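You operate a simulated robot arm through the tools that you are given. There is no shell and no other tool. Be economical: measure what you need, move in short steps, check, and stop when the job is done.

Carry out the task below with a simulated two-armed robot. There is one attempt and no reset: what you move stays moved.

Task
Take the orange pad on the top of the tool trolley and put it away on the top of the side shelf. Then take the lid off the red jar and lay it down on the top of the tool trolley. Then open the middle trolley drawer, fetch the yellow pad from the inside of the middle trolley drawer and set it on top of the teal cover, then shut the drawer. Then open the bottom trolley drawer, take the blue bearing from the top of the side shelf and leave it in the inside of the bottom trolley drawer, then shut the drawer. Then take the yellow crayon on the right end of the blue trolley and put it away on the top of the tyre bench. Then open the top trolley drawer, put the yellow tin from the right end of the blue trolley in the inside of the top trolley drawer and shut the drawer again. Then set the middle shutter to ORDER. Then open the right drawer, put the purple pad in the inside of the right counter drawer and shut the drawer again. Then press the red zero key three times. Then take the red pulley and leave it in the inside of the orange tray. Keep to this order. Set down upright: orange pad, yellow pad, purple pad.

The check looks at the end state, three seconds after you hand in, the way a careful person would. Anything else that was tipped, shoved, dropped, spilled or broken makes it a failure. A push-on lid holds only when it is set on centred and level and pressed home; a screw cap is set on level and turned clockwise until tight.

Robot
Two 7-joint arms with two-finger parallel grippers on one trunk, on a base that drives. Base frame: it is fixed to the floor where the robot stands at the start and does not move with it; the origin is under the middle of the robot, x ahead of it, y to its left, z up. Lengths are in m, angles in degrees, forces in N, time in s.
The left shoulder is at the start at [0.05, 0.161, 1.198], the right one opposite. With the tool pointing down near the work surface each hand reaches from about 0.1 to 0.56 m from the robot's upright axis, wherever it stands, measured 20 degrees to its own side. Places, roughly: bottom trolley drawer [0.5, 0.2, 0.4]; inside of the bottom trolley drawer [0.6, 0.2, 0.3]; inside of the orange tray [1.7, 2.4, 0.9]; inside of the right counter drawer [1.7, 2.4, 0.8]; inside of the top trolley drawer [0.6, 0.2, 0.8]; middle shutter [1.1, 2.3, 0.8]; middle trolley drawer [0.5, 0.2, 0.6]; orange pad (5x4x4 cm) [0.6, 0.1, 0.9]; purple pad (6x5x6 cm) [1.1, 2.4, 0.9]; red pulley (6x6x3 cm) [-1.8, -0.3, 0.9]; red zero key [-1.7, 0.4, 0.9]; right drawer [1.5, 2.4, 0.8]; teal cover (10x6x4 cm) [-1.7, 0.9, 0.9]; tin [2, 0, 0.75]; top of the side shelf [0.6, -0.5, 0.6]; top of the tyre bench [-1.7, -3.1, 0.8]; top trolley drawer [0.5, 0.2, 0.8]; yellow crayon (3x3x8 cm) [2.1, -0.3, 0.8]; yellow pad (5x4x4 cm) [0.5, -0.1, 0.6]. Payload 3.43 kg a hand.
The TCP of each hand is the grasp point between the finger pads, 0.03 m short of the fingertips. In the tool frame z runs along the fingers and y along their closing line. Largest opening 0.094 m; finger width 0.028, thickness 0.01; the body of the gripper, 0.05 by 0.096 m, starts 0.055 m behind the TCP.
Orientation is told as [roll, pitch, yaw] about the base's x, y, z axes, in that order, counted from this pose: with the fingers straight down and closing along the base's y, the tool's x points along the base's -x, its y along +y and its z along -z.

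Tools
- The arms move only by the tool move_arm. It takes "left_steps", "right_steps" or both (then of equal length, played together; a hand with none holds still); each is text: rows parted by semicolons, each of 7 numbers parted by spaces: the turn, a rotation vector about the tool's x, y, z in degrees, then the shift along the tool's x, y, z in m, then the gripper command, from -1 (fully open) to 1 (shut), values between in proportion. In form: ax ay az x y z fingers; .... A call has 1 to 20 rows; each row shifts and turns the commanded pose from where the row before left it, along the tool's axes as they then stand. A row lasts 0.2 s, in which the tool goes at most 0.05 m and 8.6 degrees; a call with a longer step from one row to the next is refused whole, and so is a gripper value outside its range. Where a pose cannot be reached the arm comes as near as it can. A force on the tool above 40 N (or 10 N above the force at the start of the call, whichever is more), or a blocked arm, ends the call early, and 0.2 s more pass. Each finger travels about 0.045 m/s and halts on what it meets, pressing with about 42 N; the grip force reading is that of the motor and also rises with nothing between the fingers. The clock runs only during rows and for 0.2 s after the last one: add rows that do not move to give the fingers time. It gives the time, the measured TCP pose, the force on the tool (base axes), the opening and the grip force at its end, in the units of the frame above (readings bear some noise), with the torque about the TCP (base axes, N m) and any sound that the robot's microphone picked up, and new pictures: "pictures" is both (left out), scene, wrist or none (wrist: the cameras of the hands that moved).
- Cameras (640 x 400 px; columns grow to the right, rows downward): "scene" is now at [0.1186, -0.0033, 1.3038]; the picture's right is [-0.04, -1.00, 0.00], its down [-0.73, 0.03, -0.69] and it looks along [0.68, -0.02, -0.73] (base axes); focal length 214 px, centre (320, 200). "left" rides on the left gripper at [0.076, -0.014, -0.102] in its tool frame; the picture's right is [0.18, 0.98, 0.00], its down [-0.75, 0.14, -0.64] and it looks along [-0.63, 0.12, 0.77] (tool axes); focal length 243 px, centre (320, 200). "right" rides on the right gripper at [0.076, 0.014, -0.102] in its tool frame; the picture's right is [-0.18, 0.98, 0.00], its down [-0.75, -0.14, -0.64] and it looks along [-0.63, -0.12, 0.77] (tool axes); focal length 243 px, centre (320, 200). There is no depth. A picture from a camera that has moved, and an enlarged one, comes with that camera's place and axes in the base frame and with its lens.
- lift_body(by): slides the trunk up (or, below 0, down) by that many m; the arms and the scene camera ride with it, the base frame stays. It gives what a move gives, with no picture.
- drive_base(legs): drives the robot by 1 to 6 legs, each [ahead, left, turn to the left] in m, m and degrees, along the robot's own axes; the way and the turn of a leg run together, so that a leg with both is an arc; at most 1.5 m and 180 degrees a leg. The arms and the cameras ride along, it lands a little off, and it stops where it bumps. It gives what a move gives, and a new picture of the scene camera.
- aim_head(pan, tilt): turns the head with the scene camera to pan (to the left, within 80 degrees either way) and tilt (down, from -29 to 69), counted from straight ahead of the robot. It gives what a move gives, and a new picture of the scene camera.
- enlarge(camera, box): a new picture of the part [left, top, right, bottom] of that camera's present view, enlarged. The clock stands still meanwhile.
- sign_off(): hands the job in; it is judged then, once.

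Go step by step. Nothing tells you exact positions but the pictures and the camera data: compare them with the known pose of the tool, close in by small moves and look again before you grip or let go. The budget is 577 turns and 360 pictures, counting those below and the enlarged ones. Unless the task says otherwise, let go and move clear before handing in, and close with one line.

The tools are called after "Request:" as a command line: name --argument value ..., lists and objects as JSON in quotes. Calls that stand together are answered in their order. move_arm: Moves the arms, as the interface text tells. Its arguments: {"type":"object","properties":{"left_steps":{"type":"string"},"right_steps":{"type":"string"},"pictures":{"type":"string","enum":["both","scene","wrist","none"]}},"required":[]} The other tools are called the same way: lift_body (by) slides the trunk up or down; drive_base (legs) drives the base; aim_head (pan, tilt) turns the head that bears the scene camera; enlarge (camera, box) takes an enlarged picture of a part of a camera's view; sign_off () hands the job in.

At the start:

```text
clock: 0.0
left_position: [0.4856, 0.1769, 1.1987]
left_orientation: [-0.1, 0.0, 0.1]
left_ft_force: [1.0, -0.1, -0.2]
left_ft_torque: [0.02, -0.01, 0.0]
left_grip_width: 0.0942
left_finger_force: 0.1
right_position: [0.3202, -0.1314, 1.2111]
right_orientation: [0.0, 0.0, 0.0]
right_ft_force: [0.2, 1.1, -1.3]
right_ft_torque: [0.02, 0.01, 0.02]
right_grip_width: 0.0938
right_finger_force: 0.1
trunk travel left (down, up): [-0.225, 0.042]
robot x, y, heading: [0.0008, 0.0009, -0.0]
head pan, tilt: [-2.0, 46.8]
```

scene: 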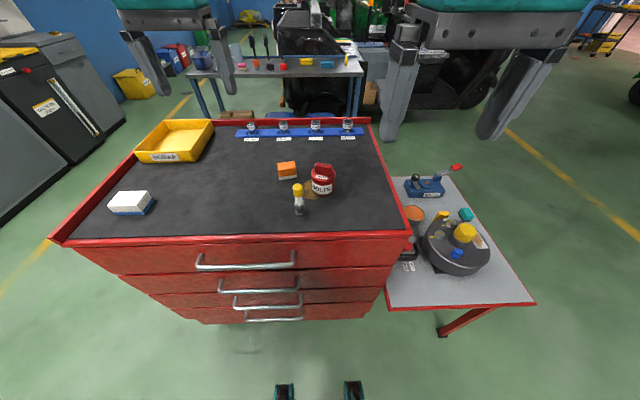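
right: 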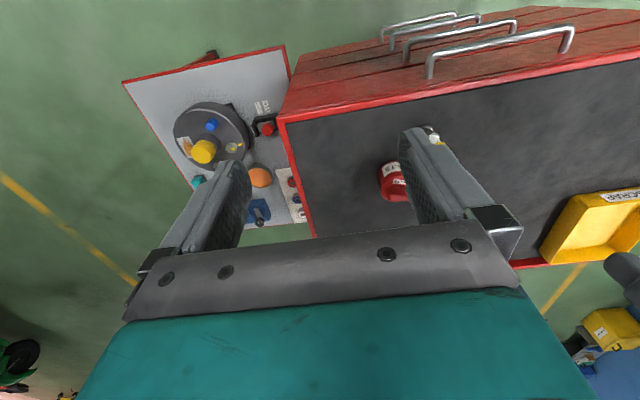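
left: 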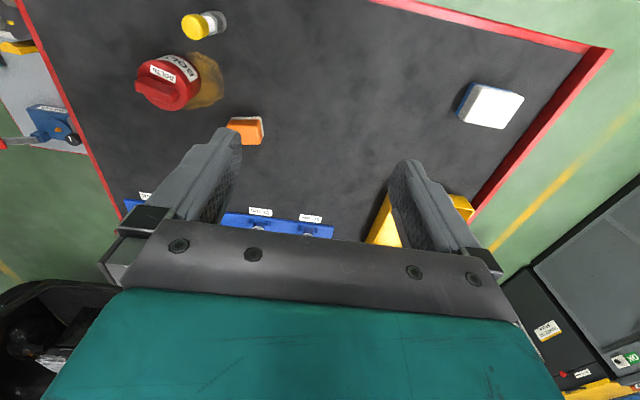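

The tool trolley is ahead with the orange pad, red jar and four handles, and the side shelf is to the right. I'll look closer first.

Request:
enlarge --camera "scene" --box '[220, 100, 400, 220]'

Request:
enlarge --camera "scene" --box '[370, 150, 550, 340]'

Request:
enlarge --camera "scene" --box '[60, 180, 420, 340]'

```text
3.33 times, centred on (310, 160) of scene
camera zoom: at [0.1186, -0.0033, 1.3038], right [-0.04, -1.0, 0.0], down [-0.73, 0.03, -0.69], along [0.68, -0.02, -0.73], focal length 715 px, centre (353, 333)
```

zoom: 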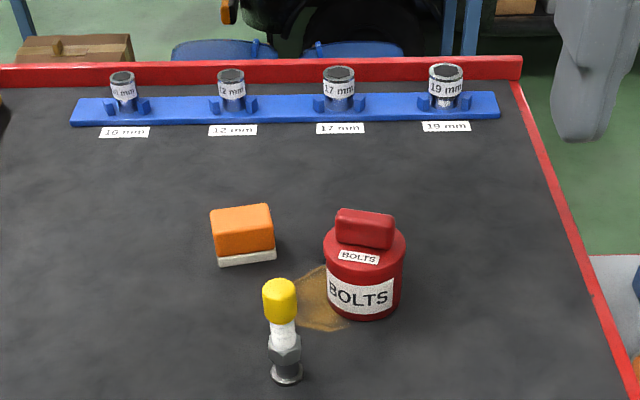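

```text
2.11 times, centred on (460, 245) of scene
camera zoom: at [0.1186, -0.0033, 1.3038], right [-0.04, -1.0, 0.0], down [-0.73, 0.03, -0.69], along [0.68, -0.02, -0.73], focal length 452 px, centre (25, 105)
```

zoom: 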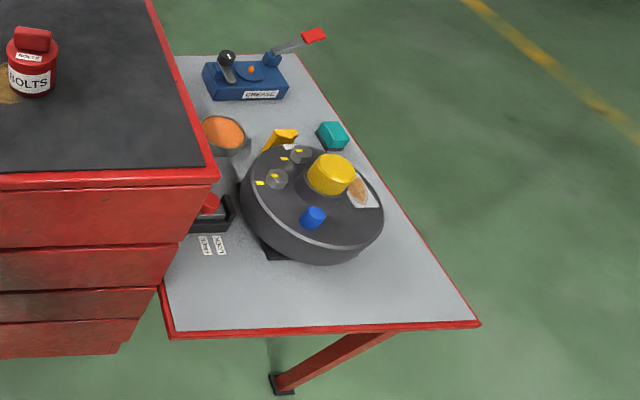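

```text
1.78 times, centred on (240, 260) of scene
camera zoom: at [0.1186, -0.0033, 1.3038], right [-0.04, -1.0, 0.0], down [-0.73, 0.03, -0.69], along [0.68, -0.02, -0.73], focal length 381 px, centre (462, 93)
```

zoom: 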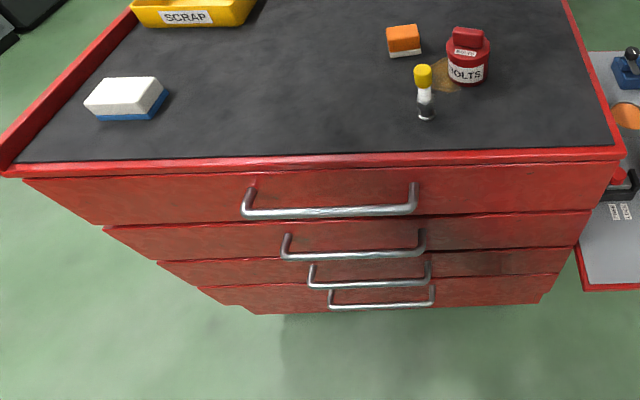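

Closer look at the shelf's round thing and things on it, to find the blue bearing.

Request:
enlarge --camera "scene" --box '[395, 190, 495, 280]'

Request:
enlarge --camera "right" --box '[120, 60, 320, 240]'

```text
4.44 times, centred on (445, 235) of scene
camera zoom: at [0.1186, -0.0033, 1.3038], right [-0.04, -1.0, 0.0], down [-0.73, 0.03, -0.69], along [0.68, -0.02, -0.73], focal length 953 px, centre (-236, 44)
```

zoom: 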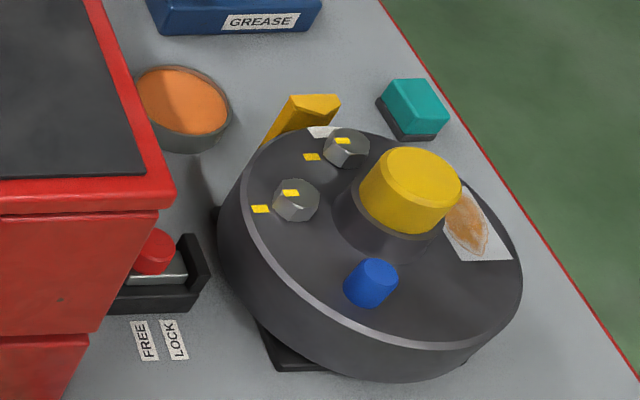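

```text
2.22 times, centred on (220, 150) of right
camera zoom: at [0.2431, -0.1183, 1.3141], right [0.18, 0.98, 0.0], down [0.75, -0.14, 0.64], along [0.63, -0.12, -0.77], focal length 539 px, centre (542, 311)
```

zoom: 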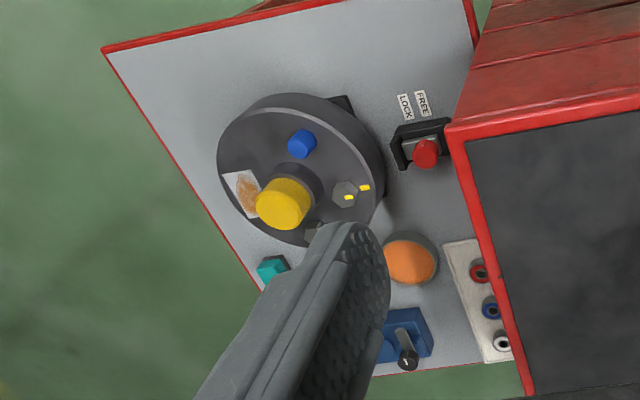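

The three rings (red, blue, white) on the plate beside the trolley are probably the bearings. First I bring the right hand over the orange pad, at about (0.62, 0.08), and move the left hand aside.

Request:
move_arm --left_steps "0 0 0 0.02 0.03 0 -1; 0 0 0 0.02 0.03 0 -1; 0 0 0 0.02 0.03 0 -1; 0 0 0 0.02 0.03 0 -1; 0 0 0 0.02 0.03 0 -1; 0 0 0 0.02 0.03 0 -1; 0 0 0 0 0 0 -1; 0 0 0 0 0 0 -1; 0 0 0 0 0 0 -1; 0 0 0 0 0 0 -1; 0 0 0 0 0 0 -1; 0 0 0 0 0 0 -1; 0 0 0 0 0 0 -1; 0 0 0 0 0 0 -1" --right_steps "0 0 0 0 0 0 -1; 0 0 0 0 0 0 -1; 0 0 0 0 0 0 -1; 0 0 0 0 0 0 -1; 0 0 0 -0.03 0.0215 0.02 -1; 0 0 0 -0.03 0.0215 0.02 -1; 0 0 0 -0.03 0.0215 0.02 -1; 0 0 0 -0.03 0.0215 0.02 -1; 0 0 0 -0.03 0.0215 0.02 -1; 0 0 0 -0.03 0.0215 0.02 -1; 0 0 0 -0.03 0.0215 0.02 -1; 0 0 0 -0.03 0.0215 0.02 -1; 0 0 0 -0.03 0.0215 0.02 -1; 0 0 0 -0.03 0.0215 0.02 -1"

```text
clock: 3.0
left_position: [0.3658, 0.3581, 1.1985]
left_orientation: [-0.1, 0.0, 0.1]
left_ft_force: [-0.4, 0.9, -0.2]
left_ft_torque: [-0.04, -0.02, 0.0]
left_grip_width: 0.094
left_finger_force: 0.0
right_position: [0.5781, 0.0552, 1.0322]
right_orientation: [0.1, -0.1, 0.2]
right_ft_force: [0.6, -0.7, 0.5]
right_ft_torque: [0.02, -0.01, 0.03]
right_grip_width: 0.0938
right_finger_force: 0.1
right hand out of reach, approached as far as the arm can: row 13, 14
trunk travel left (down, up): [-0.225, 0.042]
robot x, y, heading: [0.0033, -0.0012, -0.4]
head pan, tilt: [-2.0, 46.8]
camera scene: at [0.1186, -0.0033, 1.3038], right [-0.04, -1.0, 0.0], down [-0.73, 0.03, -0.69], along [0.68, -0.02, -0.73], focal length 214 px, centre (320, 200)
camera right: at [0.5008, 0.0703, 1.135], right [0.18, 0.98, 0.0], down [0.75, -0.14, 0.64], along [0.63, -0.12, -0.77], focal length 243 px, centre (320, 200)
camera left: at [0.2898, 0.343, 1.3001], right [-0.18, 0.98, 0.0], down [0.75, 0.14, 0.64], along [0.63, 0.12, -0.77], focal length 243 px, centre (320, 200)
```

scene: 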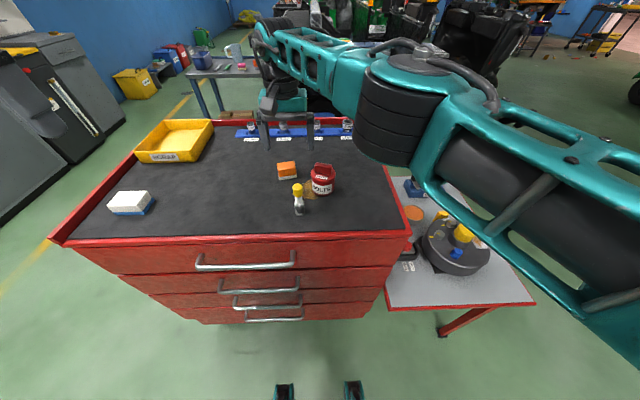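
right: 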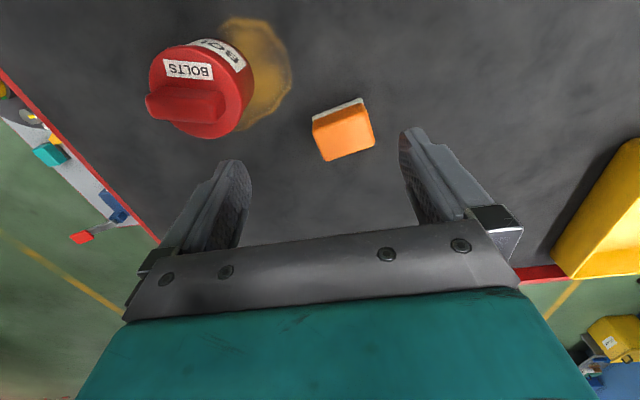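
left: 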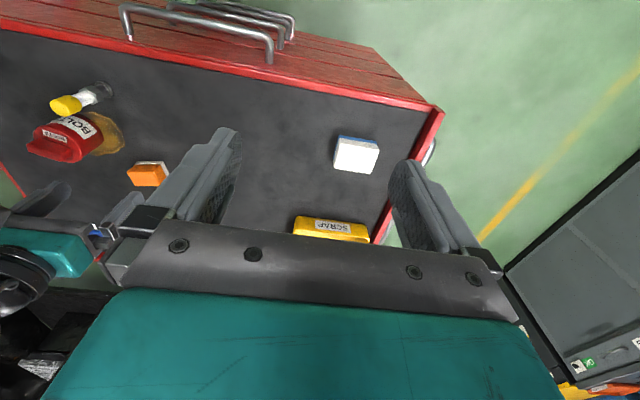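

The pad is at about (0.62, 0.08) with its top near z 0.90, just out of reach. I'll drive 0.1 m closer.

Request:
drive_base --legs '[[0.1, 0, 0.4]]'

```text
clock: 4.0
left_position: [0.3945, 0.3577, 1.1975]
left_orientation: [0.0, -0.1, 0.3]
left_ft_force: [-0.2, 0.3, 0.6]
left_ft_torque: [0.01, -0.03, -0.03]
left_grip_width: 0.0938
left_finger_force: 0.0
right_position: [0.6082, 0.0567, 1.0343]
right_orientation: [-0.1, -0.1, 0.1]
right_ft_force: [-0.2, -0.1, -0.5]
right_ft_torque: [-0.04, -0.09, 0.01]
right_grip_width: 0.094
right_finger_force: 0.1
trunk travel left (down, up): [-0.225, 0.042]
robot x, y, heading: [0.0313, -0.0007, 0.1]
head pan, tilt: [-2.0, 46.8]
stopped in leg 1: the robot was blocked; the commanded pose is now the measured one
camera scene: at [0.1489, -0.0035, 1.3041], right [-0.03, -1.0, 0.0], down [-0.73, 0.02, -0.69], along [0.69, -0.02, -0.73], focal length 214 px, centre (320, 200)
```

scene: 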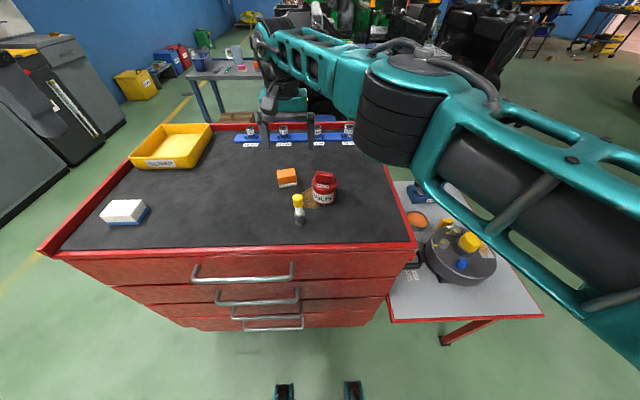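

The base is blocked after 3 cm, so I'll gain reach by lowering the trunk instead, with the hand raised first to stay clear of the jar.

Request:
move_arm --right_steps "0 0 0 0.01 0.012 -0.03 -1; 0 0 0 0.01 0.012 -0.03 -1; 0 0 0 0 0 -0.03 -1" --left_steps "0 0 0 0.01 0 0 -1; 0 0 0 0.01 0.0 0 -1; 0 0 0 0 0 0 -1" --pictures "none"

Request:
lift_body --by -0.11

Request:
move_arm --right_steps "0 0 0 -0.02 0 0 -1; 0 0 0 -0.01 0 0 -1; 0 0 0 0 0 0 -1" --pictures "wrist"

```text
clock: 4.8
left_position: [0.3763, 0.3572, 1.1973]
left_orientation: [0.0, 0.2, 0.3]
left_ft_force: [-0.6, -0.4, 0.5]
left_ft_torque: [0.04, 0.01, -0.01]
left_grip_width: 0.0941
left_finger_force: 0.1
right_position: [0.5837, 0.0727, 1.1207]
right_orientation: [0.0, 0.0, 0.1]
right_ft_force: [0.1, -1.2, 0.8]
right_ft_torque: [-0.01, -0.02, -0.01]
right_grip_width: 0.0939
right_finger_force: 0.0
right hand out of reach, approached as far as the arm can: row 3
trunk travel left (down, up): [-0.225, 0.042]
robot x, y, heading: [0.0324, 0.0003, -0.0]
head pan, tilt: [-2.0, 46.8]
```

```text
clock: 6.2
left_position: [0.3772, 0.3579, 1.0873]
left_orientation: [0.0, -0.1, 0.3]
left_ft_force: [-0.2, 0.4, 0.4]
left_ft_torque: [-0.01, -0.03, -0.04]
left_grip_width: 0.094
left_finger_force: 0.0
right_position: [0.5847, 0.0735, 1.0105]
right_orientation: [0.0, 0.0, 0.2]
right_ft_force: [0.5, -0.2, -0.3]
right_ft_torque: [0.02, -0.03, -0.01]
right_grip_width: 0.0938
right_finger_force: 0.0
trunk travel left (down, up): [-0.115, 0.152]
robot x, y, heading: [0.0326, -0.0018, 0.3]
head pan, tilt: [-2.0, 46.8]
```

```text
clock: 7.0
left_position: [0.3773, 0.3587, 1.0871]
left_orientation: [0.1, 0.1, 0.3]
left_ft_force: [0.6, -0.6, -0.5]
left_ft_torque: [-0.01, 0.01, 0.0]
left_grip_width: 0.0938
left_finger_force: 0.0
right_position: [0.5943, 0.0646, 1.0075]
right_orientation: [-0.1, 0.0, 0.2]
right_ft_force: [0.6, 0.4, 0.3]
right_ft_torque: [-0.01, 0.01, 0.0]
right_grip_width: 0.0941
right_finger_force: 0.0
right hand out of reach, approached as far as the arm can: row 1, 2
trunk travel left (down, up): [-0.115, 0.152]
robot x, y, heading: [0.0338, 0.0006, 0.4]
head pan, tilt: [-2.0, 46.8]
camera right: at [0.5173, 0.0781, 1.1109], right [0.18, 0.98, 0.0], down [0.75, -0.14, 0.64], along [0.63, -0.12, -0.77], focal length 243 px, centre (320, 200)
```

right: 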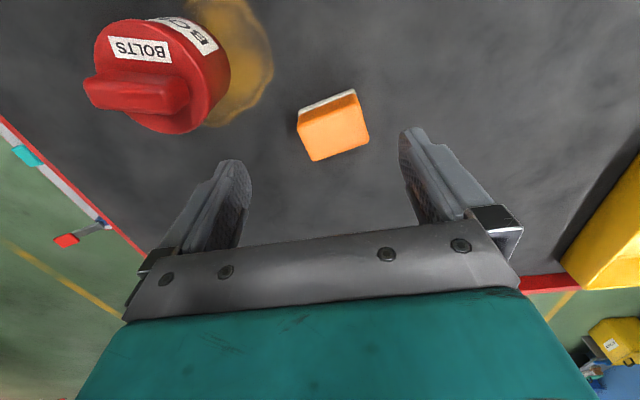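

The pad is turned about 7°; I lower and align, then check.

Request:
move_arm --right_steps "0 0 -7 0 0 0.03 -1; 0 0 0 0 0 0.03 -1; 0 0 0 0 0 0 -1" --pictures "wrist"

```text
clock: 7.8
left_position: [0.3765, 0.3572, 1.0876]
left_orientation: [0.1, 0.0, 0.3]
left_ft_force: [-0.2, 0.3, -0.1]
left_ft_torque: [0.0, 0.0, -0.01]
left_grip_width: 0.0937
left_finger_force: 0.0
right_position: [0.5954, 0.0641, 0.9461]
right_orientation: [0.0, -0.2, 7.1]
right_ft_force: [-0.1, -0.5, -0.6]
right_ft_torque: [-0.02, -0.02, -0.01]
right_grip_width: 0.0941
right_finger_force: 0.0
trunk travel left (down, up): [-0.115, 0.152]
robot x, y, heading: [0.0327, -0.0013, 0.1]
head pan, tilt: [-2.0, 46.8]
camera right: at [0.5165, 0.0691, 1.0499], right [0.06, 1.0, 0.0], down [0.76, -0.05, 0.64], along [0.64, -0.04, -0.77], focal length 243 px, centre (320, 200)
```

right: 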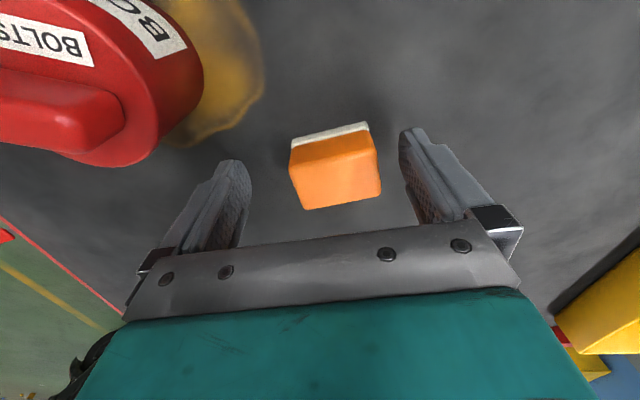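

Request:
move_arm --right_steps "0 0 -6 0 0 0 -1; 0 0 0 -0.014 0.002 0.012 -1; 0 0 0 -0.014 0.002 0.012 -1; 0 0 0 0 0 0 -1" --pictures "wrist"

```text
clock: 8.8
left_position: [0.3743, 0.358, 1.09]
left_orientation: [-0.1, -0.2, 0.3]
left_ft_force: [-0.3, -0.5, -0.9]
left_ft_torque: [0.01, 0.05, -0.01]
left_grip_width: 0.094
left_finger_force: 0.1
right_position: [0.6058, 0.0626, 0.9306]
right_orientation: [0.1, -0.6, 13.2]
right_ft_force: [-9.7, 2.5, 38.0]
right_ft_torque: [-0.26, 0.71, -0.67]
right_grip_width: 0.0922
right_finger_force: 0.1
right hand out of reach, approached as far as the arm can: row 2, 3
trunk travel left (down, up): [-0.115, 0.152]
robot x, y, heading: [0.031, 0.0008, 0.3]
head pan, tilt: [-2.0, 46.8]
camera right: at [0.5262, 0.0591, 1.0321], right [-0.05, 1.0, 0.0], down [0.76, 0.03, 0.65], along [0.65, 0.03, -0.76], focal length 243 px, centre (320, 200)
```

right: 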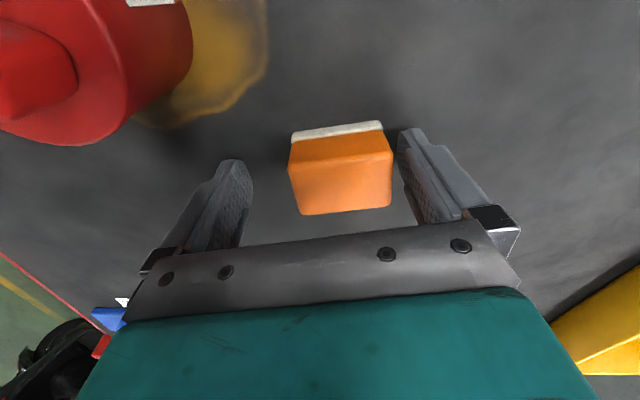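

The force says the tips touched the table: trolley top is at z≈0.895, so the pad centre is about (0.606, 0.075). I lift a little and centre.

Request:
move_arm --right_steps "0 0 0 0 0 -0.015 -1; 0 0 2 0.012 0.008 0 -1; 0 0 0 0 0 0 -1" --pictures "wrist"

```text
clock: 9.6
left_position: [0.3773, 0.3571, 1.0872]
left_orientation: [0.0, 0.1, 0.2]
left_ft_force: [-0.2, 0.0, 0.6]
left_ft_torque: [0.01, 0.0, 0.0]
left_grip_width: 0.0939
left_finger_force: 0.1
right_position: [0.594, 0.0675, 0.9381]
right_orientation: [0.0, 0.0, 11.0]
right_ft_force: [-0.4, -0.2, 0.7]
right_ft_torque: [0.04, 0.0, -0.02]
right_grip_width: 0.0938
right_finger_force: 0.2
trunk travel left (down, up): [-0.115, 0.152]
robot x, y, heading: [0.0318, 0.0008, 0.1]
head pan, tilt: [-2.0, 46.8]
camera right: at [0.5157, 0.066, 1.0414], right [-0.01, 1.0, 0.0], down [0.77, 0.01, 0.64], along [0.64, 0.01, -0.77], focal length 243 px, centre (320, 200)
```

right: 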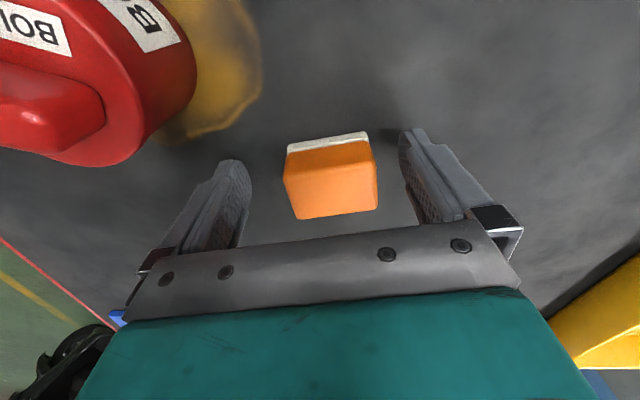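

Request:
move_arm --right_steps "0 0 0 -0.010 0 0 -1; 0 0 0 0 0.003 0.007 -1; 0 0 0 0 0 0 1; 0 0 0 0 0 0 1; 0 0 0 0 0 0 1; 0 0 0 0 0 0 1; 0 0 0 0 0 0 1" --pictures "wrist"

```text
clock: 11.2
left_position: [0.3771, 0.3571, 1.0879]
left_orientation: [0.0, 0.1, 0.3]
left_ft_force: [-0.6, 0.0, -0.7]
left_ft_torque: [0.01, 0.01, -0.02]
left_grip_width: 0.0939
left_finger_force: 0.0
right_position: [0.6028, 0.0715, 0.9325]
right_orientation: [0.1, -0.1, 11.2]
right_ft_force: [0.5, 0.2, -0.1]
right_ft_torque: [0.01, 0.02, 0.01]
right_grip_width: 0.0536
right_finger_force: 41.9
trunk travel left (down, up): [-0.115, 0.152]
robot x, y, heading: [0.0339, 0.0021, 0.1]
head pan, tilt: [-2.0, 46.8]
camera right: at [0.5237, 0.0703, 1.0345], right [-0.01, 1.0, 0.0], down [0.77, 0.01, 0.64], along [0.64, 0.01, -0.77], focal length 243 px, centre (320, 200)
```

right: 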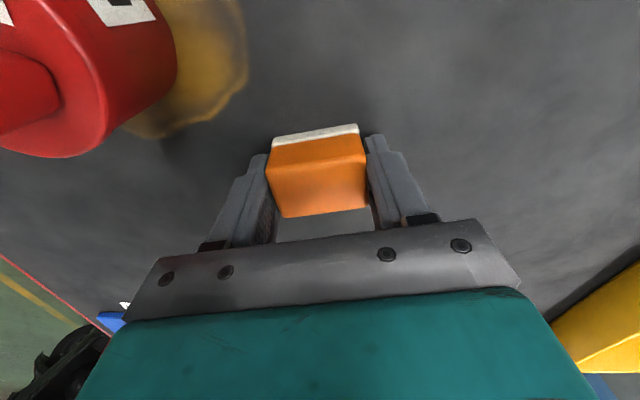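

Pad held. I lift it, pull it back over the front of the trolley, and carry it over the shelf.

Request:
move_arm --right_steps "0 0 0 0 0 -0.035 1; 0 0 0 0 0 -0.035 1; 0 0 5.5 0 0 -0.035 1; 0 0 5.5 0 0 -0.035 1; 0 0 0 0.04 0 0 1; 0 0 0 0.04 0 0 1; 0 0 0 0.04 0 0 1; 0 0 0 0.04 0 0 1; 0 0 0 0.04 0 0 1; 0 0 0 0.038 0 0 1; 0 0 0 0 -0.043 0 1; 0 0 0 0 -0.043 0 1; 0 0 0 0 -0.043 0 1; 0 0 0 0 -0.043 0 1; 0 0 0 0 -0.043 0 1; 0 0 0 0 -0.043 0 1; 0 0 0 0 -0.043 0 1; 0 0 0 0 -0.043 0 1; 0 0 0 0 -0.043 0 1" --pictures "both"

```text
clock: 15.2
left_position: [0.3766, 0.3569, 1.0884]
left_orientation: [0.0, 0.0, 0.4]
left_ft_force: [0.3, -0.7, 0.7]
left_ft_torque: [0.0, 0.0, 0.03]
left_grip_width: 0.0941
left_finger_force: 0.1
right_position: [0.3581, -0.3589, 1.0691]
right_orientation: [0.1, -0.2, 0.2]
right_ft_force: [0.5, -0.1, -1.0]
right_ft_torque: [0.0, -0.01, -0.01]
right_grip_width: 0.0533
right_finger_force: 42.3
right hand out of reach, approached as far as the arm can: row 1, 2, 3, 4
trunk travel left (down, up): [-0.115, 0.152]
robot x, y, heading: [0.0319, -0.0002, 0.4]
head pan, tilt: [-2.0, 46.8]
camera scene: at [0.1508, -0.0037, 1.1938], right [-0.03, -1.0, 0.0], down [-0.73, 0.02, -0.69], along [0.69, -0.02, -0.73], focal length 214 px, centre (320, 200)
camera right: at [0.2815, -0.3435, 1.1722], right [0.18, 0.98, 0.0], down [0.75, -0.14, 0.64], along [0.63, -0.11, -0.77], focal length 243 px, centre (320, 200)
```

scene: 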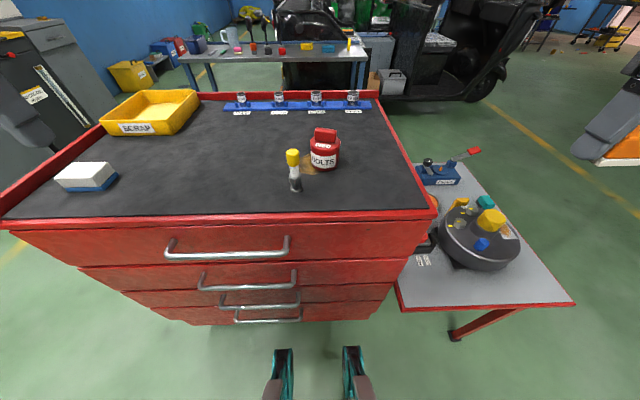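
right: 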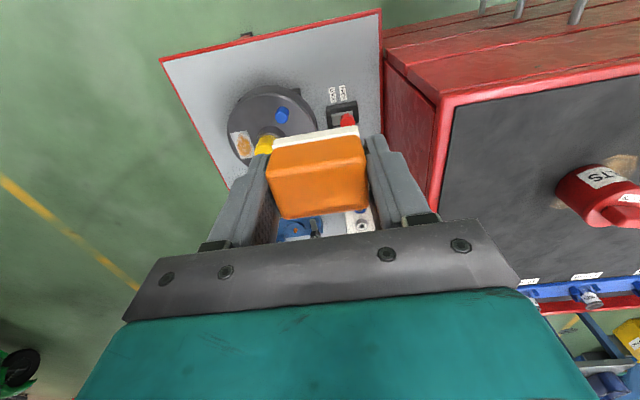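

Request:
move_arm --right_steps "0 0 0 -0.006 0.025 0 1; 0 0 0 -0.006 0.024 0 1; 0 0 0 0 0 0.045 1; 0 0 0 0 0 0.045 1; 0 0 0 0 0 0.045 1; 0 0 0 0 0 0.045 1; 0 0 0 0 0 0.045 1; 0 0 0 0 0 0.045 1; 0 0 0 0 0 0.045 1; 0 0 0 0 0 0.045 1; 0 0 0 0 0 0.040 1" --pictures "both"

```text
clock: 17.6
left_position: [0.3771, 0.3569, 1.0874]
left_orientation: [0.0, 0.1, 0.3]
left_ft_force: [-0.6, 0.7, 0.5]
left_ft_torque: [0.04, 0.01, -0.01]
left_grip_width: 0.0939
left_finger_force: 0.0
right_position: [0.3722, -0.3092, 0.6687]
right_orientation: [0.0, 0.1, 0.2]
right_ft_force: [0.5, -0.1, -0.5]
right_ft_torque: [0.03, 0.01, 0.01]
right_grip_width: 0.0535
right_finger_force: 42.1
trunk travel left (down, up): [-0.115, 0.152]
robot x, y, heading: [0.0328, 0.0031, 0.2]
head pan, tilt: [-2.0, 46.8]
camera scene: at [0.151, -0.0035, 1.1938], right [-0.03, -1.0, 0.0], down [-0.73, 0.02, -0.69], along [0.68, -0.02, -0.73], focal length 214 px, centre (320, 200)
camera right: at [0.2947, -0.2948, 0.7716], right [0.18, 0.98, 0.0], down [0.75, -0.14, 0.64], along [0.63, -0.12, -0.77], focal length 243 px, centre (320, 200)
```

scene: 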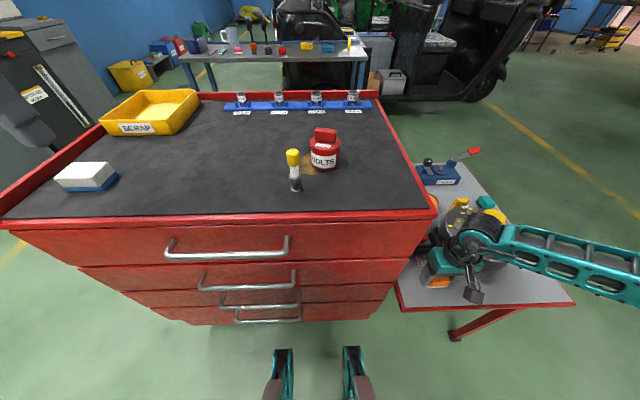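
right: 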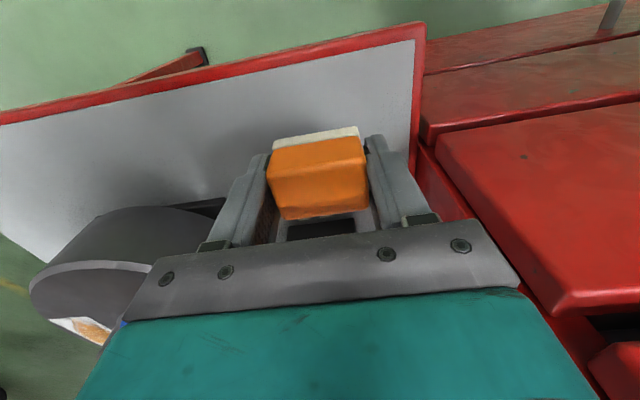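

Request:
move_arm --right_steps "0 0 0 0 0 0.02 1; 0 0 0 0 0 0.02 1; 0 0 0 0 0 0.004 1; 0 0 0 0 0 0 1" --pictures "wrist"

```text
clock: 18.6
left_position: [0.3768, 0.3572, 1.086]
left_orientation: [0.0, 0.2, 0.3]
left_ft_force: [-0.1, -0.8, 0.9]
left_ft_torque: [-0.01, 0.0, -0.01]
left_grip_width: 0.0941
left_finger_force: 0.0
right_position: [0.3714, -0.3077, 0.6247]
right_orientation: [0.0, 0.0, 0.2]
right_ft_force: [-0.5, -0.6, 0.1]
right_ft_torque: [-0.03, 0.01, 0.0]
right_grip_width: 0.0536
right_finger_force: 41.7
trunk travel left (down, up): [-0.115, 0.152]
robot x, y, heading: [0.0325, -0.0025, 0.2]
head pan, tilt: [-2.0, 46.8]
camera right: at [0.2946, -0.2944, 0.7281], right [0.18, 0.98, 0.0], down [0.75, -0.14, 0.64], along [0.63, -0.12, -0.77], focal length 243 px, centre (320, 200)
```

right: 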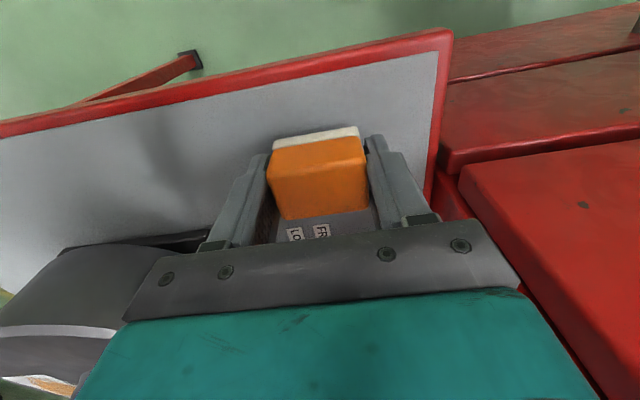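

Request:
move_arm --right_steps "0 0 0 0 0 0.003 1; 0 0 0 0 0 0.003 1; 0 0 0 0 0 0 1" --pictures "none"

Request:
move_arm --right_steps "0 0 0 0 0 0.003 1; 0 0 0 0 0 0 1" --pictures "wrist"

```text
clock: 19.4
left_position: [0.3774, 0.3579, 1.0876]
left_orientation: [0.0, 0.1, 0.3]
left_ft_force: [-0.8, 0.6, -1.1]
left_ft_torque: [0.02, 0.01, -0.01]
left_grip_width: 0.094
left_finger_force: 0.2
right_position: [0.3714, -0.3091, 0.6198]
right_orientation: [-0.1, 0.0, 0.2]
right_ft_force: [0.0, 1.0, -0.3]
right_ft_torque: [0.02, 0.01, 0.02]
right_grip_width: 0.0533
right_finger_force: 42.1
trunk travel left (down, up): [-0.115, 0.152]
robot x, y, heading: [0.0309, -0.0006, 0.3]
head pan, tilt: [-2.0, 46.8]
```

```text
clock: 20.0
left_position: [0.3764, 0.3579, 1.0873]
left_orientation: [0.0, 0.2, 0.3]
left_ft_force: [-0.1, -0.2, 0.5]
left_ft_torque: [0.0, 0.0, 0.0]
left_grip_width: 0.0941
left_finger_force: 0.1
right_position: [0.371, -0.3084, 0.6165]
right_orientation: [0.0, 0.0, 0.2]
right_ft_force: [0.5, 0.0, -0.8]
right_ft_torque: [0.01, 0.02, 0.01]
right_grip_width: 0.0533
right_finger_force: 42.4
trunk travel left (down, up): [-0.115, 0.152]
robot x, y, heading: [0.0342, -0.0006, 0.3]
head pan, tilt: [-2.0, 46.8]
camera right: at [0.2941, -0.2942, 0.719], right [0.18, 0.98, 0.0], down [0.75, -0.14, 0.64], along [0.63, -0.12, -0.77], focal length 243 px, centre (320, 200)
```

right: 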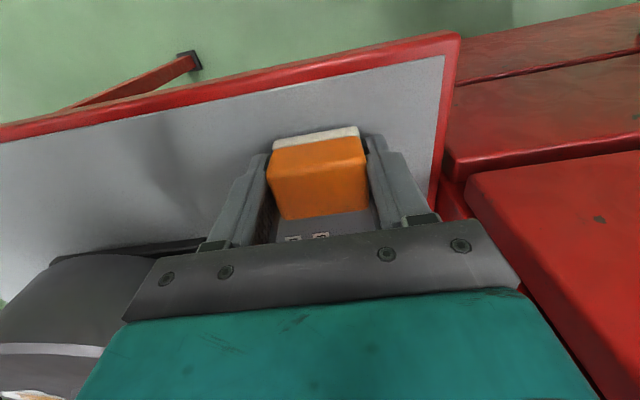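

Request:
move_arm --right_steps "0 0 0 0 0 0.004 1; 0 0 0 0 0 0.004 1; 0 0 0 0 0 0.004 1; 0 0 0 0 0 0 1" --pictures "none"

Request:
enlarge --camera "right" --box '[240, 90, 400, 190]'

```text
clock: 20.8
left_position: [0.3758, 0.3577, 1.088]
left_orientation: [-0.2, 0.1, 0.3]
left_ft_force: [0.3, 0.2, -0.4]
left_ft_torque: [-0.02, -0.04, 0.0]
left_grip_width: 0.0941
left_finger_force: 0.0
right_position: [0.3746, -0.3076, 0.6116]
right_orientation: [0.1, -0.5, 0.0]
right_ft_force: [-5.5, 1.0, 22.7]
right_ft_torque: [-0.08, 0.04, -0.01]
right_grip_width: 0.0534
right_finger_force: 41.8
trunk travel left (down, up): [-0.115, 0.152]
robot x, y, heading: [0.0346, 0.0003, -0.0]
head pan, tilt: [-2.0, 46.8]
stopped in row 4 (right hand): the force on the tool passed its limit (the readings are from after the stop); the commanded pose is now the measured one
```

```text
4.00 times, centred on (320, 140) of right
camera zoom: at [0.2963, -0.2933, 0.7123], right [0.18, 0.98, 0.0], down [0.75, -0.14, 0.65], along [0.64, -0.12, -0.76], focal length 970 px, centre (320, 440)
```

zoom: 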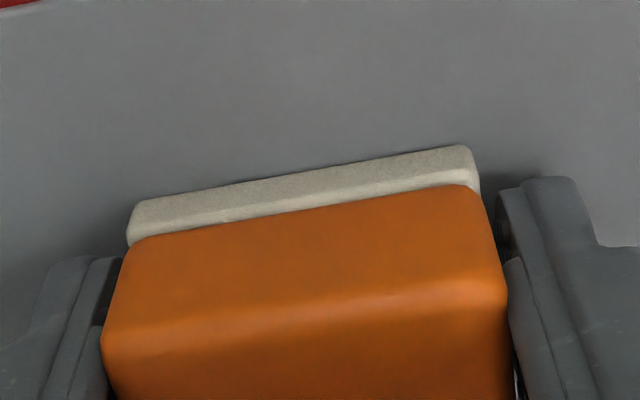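

On the shelf now. Release and lift straight up.

Request:
move_arm --right_steps "0 0 0 0 0 -0.001 0; 0 0 0 0 0 0 -0.4; 0 0 0 0 0 0 -0.4; 0 0 0 0 0 0 -0.4; 0 0 0 0 0 -0.04 -0.4; 0 0 0 0 0 -0.05 -0.4; 0 0 0 0 0 -0.05 -1; 0 0 0 0 0 -0.05 -1; 0 0 0 0 0 -0.05 -1; 0 0 0 0 0 -0.05 -1; 0 0 0 0 0 -0.05 -1; 0 0 0 0 0 -0.05 -1; 0 0 0 0 0 -0.05 -1" --pictures "both"

```text
clock: 23.6
left_position: [0.3757, 0.3581, 1.0873]
left_orientation: [-0.1, 0.0, 0.3]
left_ft_force: [-0.6, 0.2, 0.4]
left_ft_torque: [0.0, -0.05, 0.06]
left_grip_width: 0.0943
left_finger_force: 0.1
right_position: [0.3721, -0.307, 1.0477]
right_orientation: [0.0, -0.1, 0.2]
right_ft_force: [-0.6, 0.3, -0.2]
right_ft_torque: [-0.04, -0.05, -0.01]
right_grip_width: 0.0939
right_finger_force: 0.1
trunk travel left (down, up): [-0.115, 0.152]
robot x, y, heading: [0.029, -0.0021, 0.1]
head pan, tilt: [-2.0, 46.8]
camera scene: at [0.1502, -0.0027, 1.1939], right [-0.03, -1.0, 0.0], down [-0.73, 0.02, -0.69], along [0.69, -0.02, -0.73], focal length 214 px, centre (320, 200)
camera right: at [0.2947, -0.2927, 1.1515], right [0.18, 0.98, 0.0], down [0.75, -0.14, 0.64], along [0.63, -0.12, -0.77], focal length 243 px, centre (320, 200)
```

scene: 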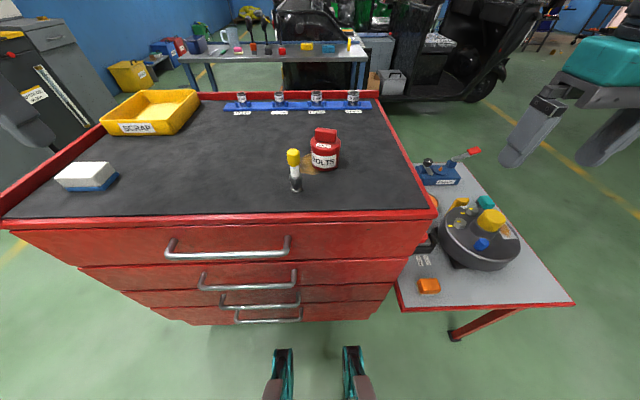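
right: 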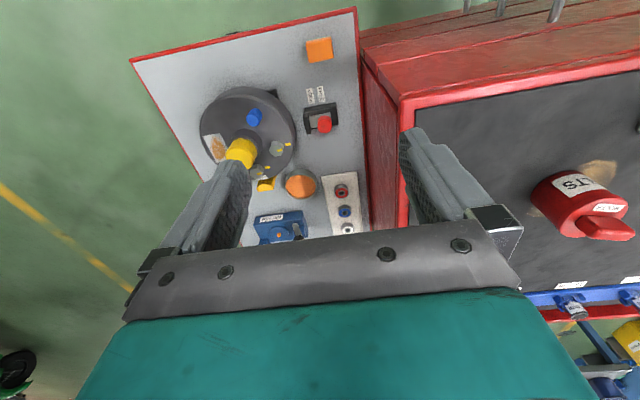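

The pad stands upright on the shelf. Next is the red jar's lid, so I look closely.

Request:
enlarge --camera "scene" --box '[280, 110, 360, 200]'

Request:
enlarge --camera "right" --box '[500, 140, 640, 260]'

```text
4.44 times, centred on (320, 155) of scene
camera zoom: at [0.1502, -0.0027, 1.1939], right [-0.03, -1.0, 0.0], down [-0.73, 0.02, -0.69], along [0.69, -0.02, -0.73], focal length 953 px, centre (320, 400)
```

zoom: 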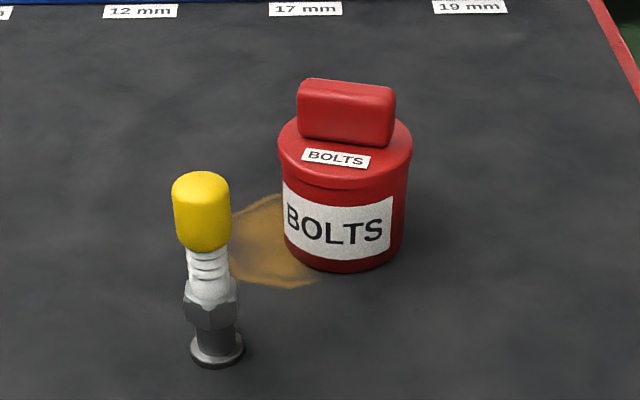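

```text
3.33 times, centred on (570, 200) of right
camera zoom: at [0.2947, -0.2927, 1.1515], right [0.18, 0.98, 0.0], down [0.75, -0.14, 0.64], along [0.63, -0.12, -0.77], focal length 809 px, centre (-513, 200)
```

zoom: 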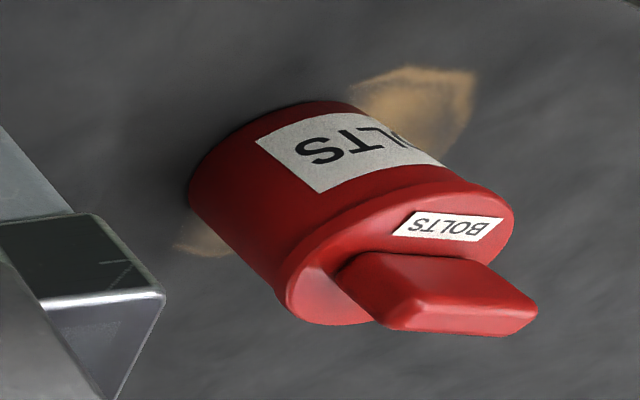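

Knob bar is along y, slightly turned, at about (0.54, −0.025) with its top near z 0.98. I turn the right gripper to about 81° yaw so it grips across the bar, and come over it.

Request:
move_arm --right_steps "0 0 -8.2 0 0 -0.004 -1; 0 0 -8.2 0 0 -0.004 -1; 0 0 -8.2 0 0 -0.004 -1; 0 0 -8.2 0 0 -0.004 -1; 0 0 -8.2 0 0 0 -1; 0 0 -8.2 0 0 0 -1; 0 0 -8.2 0 0 0 -1; 0 0 -8.2 0 0 0 -1; 0 0 -8.2 0 0 0 -1; 0 0 -8.2 0 0 0 -1; 0 0 0 -0.037 -0.015 0 -1; 0 0 0 -0.037 -0.015 0 -1; 0 0 0 -0.037 -0.015 0 -1; 0 0 0 -0.037 -0.015 0 -1; 0 0 0 -0.037 -0.015 0 -1; 0 0 0 -0.037 -0.015 0 -1; 0 0 0 -0.037 -0.015 0 -1; 0 0 0 -0.037 -0.015 0 -1" --pictures "wrist"

```text
clock: 27.4
left_position: [0.3777, 0.3582, 1.0867]
left_orientation: [0.0, 0.1, 0.3]
left_ft_force: [0.3, 0.4, 0.2]
left_ft_torque: [-0.03, 0.01, -0.01]
left_grip_width: 0.0939
left_finger_force: 0.0
right_position: [0.4107, 0.0176, 1.0623]
right_orientation: [-0.3, -0.1, 81.2]
right_ft_force: [-0.2, 0.0, -0.4]
right_ft_torque: [-0.03, 0.0, -0.02]
right_grip_width: 0.0942
right_finger_force: 0.0
right hand out of reach, approached as far as the arm can: row 6, 7, 8, 9, 10, 16, 17, 18
trunk travel left (down, up): [-0.115, 0.152]
robot x, y, heading: [0.0347, 0.0022, -0.0]
head pan, tilt: [-2.0, 46.8]
camera right: at [0.3834, -0.0557, 1.1644], right [-0.94, 0.33, -0.01], down [0.25, 0.72, 0.64], along [0.22, 0.61, -0.76], focal length 243 px, centre (320, 200)
```

right: 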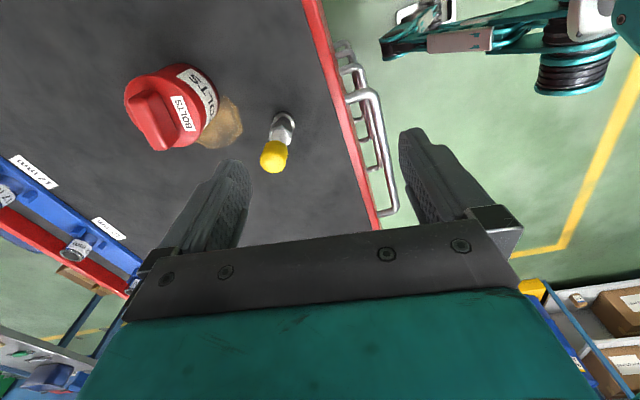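

Reach with that yaw is poor. The bar is only ~4 cm long, so I'll grip it lengthwise with yaw ≈ −8° instead.

Request:
move_arm --right_steps "0 0 8.2 0 -0.005 0 -1; 0 0 8.2 0 0 0 -1; 0 0 8.2 0 0 0 -1; 0 0 8.2 0 0 0 -1; 0 0 8.2 0 0 0 -1; 0 0 8.2 0 0 0 -1; 0 0 8.2 0 0 0 -1; 0 0 8.2 0 0 0 -1; 0 0 8.2 0 0 0 -1; 0 0 8.2 0 0 0 -1; 0 0 7.5 0 0 0 -1; 0 0 0 0 -0.02 0 -1; 0 0 0 0 -0.02 0 -1" --pictures "wrist"

```text
clock: 30.2
left_position: [0.3774, 0.3578, 1.0876]
left_orientation: [0.0, 0.0, 0.4]
left_ft_force: [-0.8, -0.4, 0.1]
left_ft_torque: [0.0, 0.02, 0.01]
left_grip_width: 0.0943
left_finger_force: 0.0
right_position: [0.4122, -0.024, 1.0616]
right_orientation: [0.0, -0.2, -7.5]
right_ft_force: [0.1, -0.1, 0.1]
right_ft_torque: [-0.01, 0.0, 0.01]
right_grip_width: 0.0939
right_finger_force: 0.1
trunk travel left (down, up): [-0.115, 0.152]
robot x, y, heading: [0.0339, 0.0004, 0.3]
head pan, tilt: [-2.0, 46.8]
camera right: at [0.3367, -0.0002, 1.1641], right [0.31, 0.95, 0.0], down [0.73, -0.24, 0.64], along [0.61, -0.2, -0.77], focal length 243 px, centre (320, 200)
```

right: 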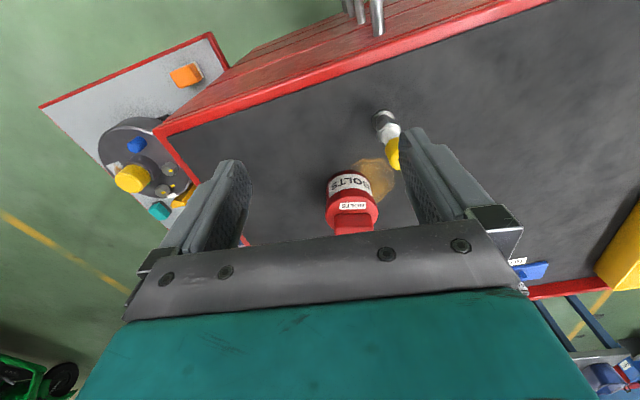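

Request:
move_arm --right_steps "0 0 0 -0.038 0.004 0 -1; 0 0 0 -0.038 0.004 0 -1; 0 0 0 -0.038 0.004 0 -1; 0 0 0 0 0 0.02 -1; 0 0 0 0 0 0 -1" --pictures "wrist"

```text
clock: 31.4
left_position: [0.3774, 0.3576, 1.0867]
left_orientation: [-0.1, 0.1, 0.3]
left_ft_force: [-0.1, -0.1, -0.4]
left_ft_torque: [0.01, -0.01, -0.02]
left_grip_width: 0.0941
left_finger_force: 0.1
right_position: [0.5272, -0.027, 1.0409]
right_orientation: [-0.1, -0.2, -7.4]
right_ft_force: [-1.0, 0.7, 0.3]
right_ft_torque: [-0.05, -0.02, 0.0]
right_grip_width: 0.0937
right_finger_force: 0.1
trunk travel left (down, up): [-0.115, 0.152]
robot x, y, heading: [0.0307, 0.0021, 0.0]
head pan, tilt: [-2.0, 46.8]
camera right: at [0.4519, -0.0022, 1.1434], right [0.31, 0.95, 0.0], down [0.73, -0.24, 0.64], along [0.61, -0.2, -0.76], focal length 243 px, centre (320, 200)
```

right: 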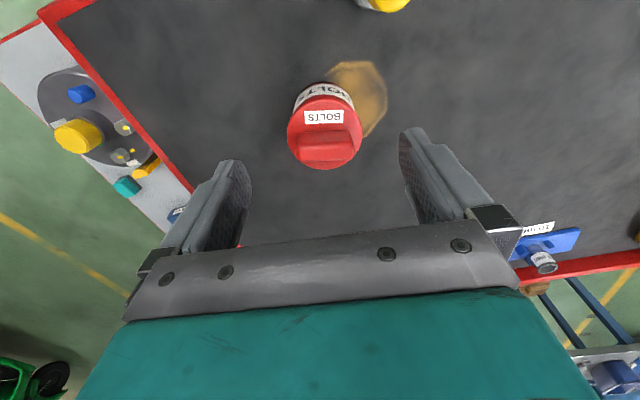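

Request:
enlarge --camera "right" --box '[260, 70, 400, 190]'

```text
3.33 times, centred on (330, 130) of right
camera zoom: at [0.4519, -0.0022, 1.1434], right [0.31, 0.95, 0.0], down [0.73, -0.24, 0.64], along [0.61, -0.2, -0.76], focal length 809 px, centre (287, 433)
```

zoom: 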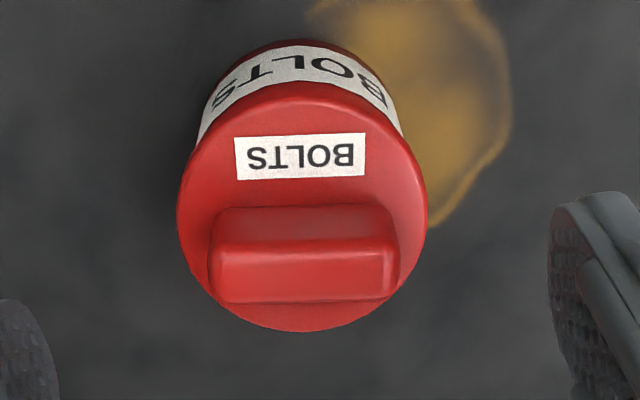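

Request:
move_arm --right_steps "0 0 8.5 0 0 0 -1; 0 0 0 -0.012 0.0035 0 -1; 0 0 0 0 0 0.02 -1; 0 0 0 0 0 0.02 -1; 0 0 0 0 0 0 -1" --pictures "wrist"

```text
clock: 32.6
left_position: [0.3772, 0.358, 1.0879]
left_orientation: [0.1, 0.1, 0.3]
left_ft_force: [-0.2, -0.2, 0.3]
left_ft_torque: [-0.02, 0.01, 0.02]
left_grip_width: 0.0938
left_finger_force: 0.1
right_position: [0.5384, -0.027, 1.0012]
right_orientation: [0.2, -0.2, -15.8]
right_ft_force: [0.5, -0.8, -0.2]
right_ft_torque: [-0.02, -0.01, 0.0]
right_grip_width: 0.0939
right_finger_force: 0.2
trunk travel left (down, up): [-0.115, 0.152]
robot x, y, heading: [0.0309, 0.0006, 0.0]
head pan, tilt: [-2.0, 46.8]
camera right: at [0.4679, 0.0078, 1.1037], right [0.45, 0.89, 0.0], down [0.68, -0.34, 0.64], along [0.58, -0.29, -0.77], focal length 243 px, centre (320, 200)
```

right: 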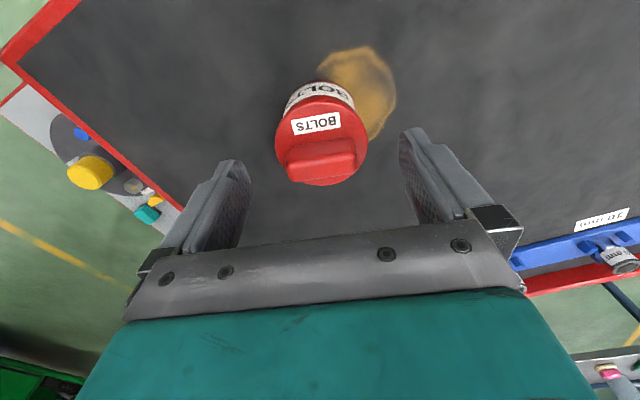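

Disc top at ≈0.959 and knob top at ≈0.984, so I lower to 0.992 and close on the knob.

Request:
move_arm --right_steps "0 0 0 0 0 0.008 -1; 0 0 0 0 0 0 -0.2; 0 0 0 0 0 0 1; 0 0 0 0 0 0 1; 0 0 0 0 0 0 1; 0 0 0 0 0 0 1; 0 0 0 0 0 0 1" --pictures "wrist"

```text
clock: 34.2
left_position: [0.3764, 0.3585, 1.087]
left_orientation: [0.0, 0.1, 0.3]
left_ft_force: [0.0, 1.1, 0.4]
left_ft_torque: [-0.02, 0.02, 0.04]
left_grip_width: 0.0941
left_finger_force: 0.0
right_position: [0.5405, -0.0273, 0.9935]
right_orientation: [0.1, -0.3, -15.9]
right_ft_force: [-0.4, 0.4, 0.5]
right_ft_torque: [-0.01, 0.04, 0.0]
right_grip_width: 0.0425
right_finger_force: 41.6
trunk travel left (down, up): [-0.115, 0.152]
robot x, y, heading: [0.0321, -0.0014, 0.3]
head pan, tilt: [-2.0, 46.8]
heard: snap
camera right: at [0.468, 0.0078, 1.096], right [0.45, 0.89, 0.0], down [0.68, -0.34, 0.64], along [0.58, -0.29, -0.77], focal length 243 px, centre (320, 200)
```

right: 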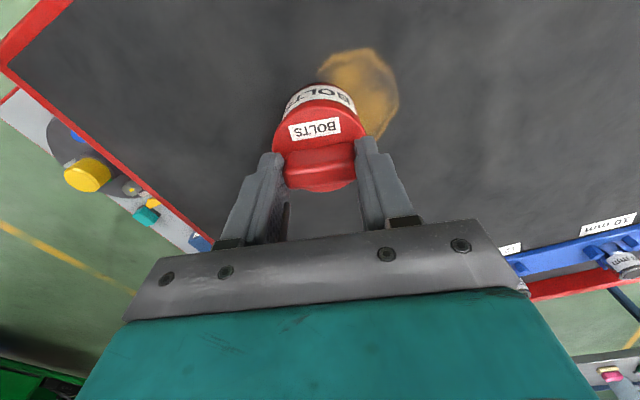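

Request:
move_arm --right_steps "0 0 0 0 0 -0.004 1; 0 0 0 0 0 -0.004 1; 0 0 0 0 0 -0.004 1; 0 0 0 0 0 0 1" --pictures "wrist"

```text
clock: 35.2
left_position: [0.377, 0.357, 1.087]
left_orientation: [-0.1, 0.1, 0.4]
left_ft_force: [0.1, -0.1, -0.2]
left_ft_torque: [0.03, -0.03, 0.01]
left_grip_width: 0.0942
left_finger_force: 0.1
right_position: [0.5381, -0.0266, 1.0063]
right_orientation: [0.0, -0.2, -15.9]
right_ft_force: [1.0, -0.2, 0.0]
right_ft_torque: [0.0, 0.0, -0.01]
right_grip_width: 0.0428
right_finger_force: 41.7
trunk travel left (down, up): [-0.115, 0.152]
robot x, y, heading: [0.0299, 0.0024, 0.4]
head pan, tilt: [-2.0, 46.8]
camera right: at [0.4681, 0.0079, 1.1083], right [0.45, 0.89, 0.0], down [0.68, -0.34, 0.64], along [0.58, -0.29, -0.77], focal length 243 px, centre (320, 200)
```

right: 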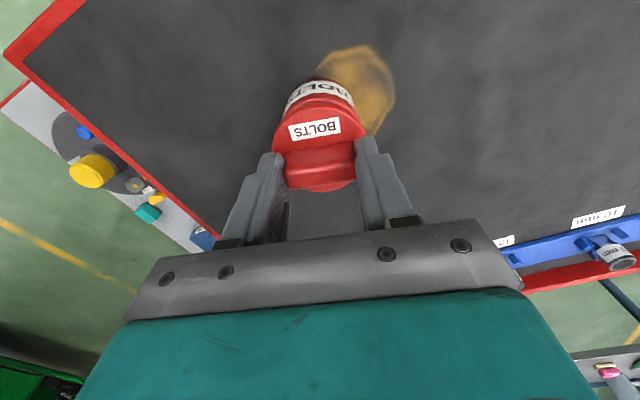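

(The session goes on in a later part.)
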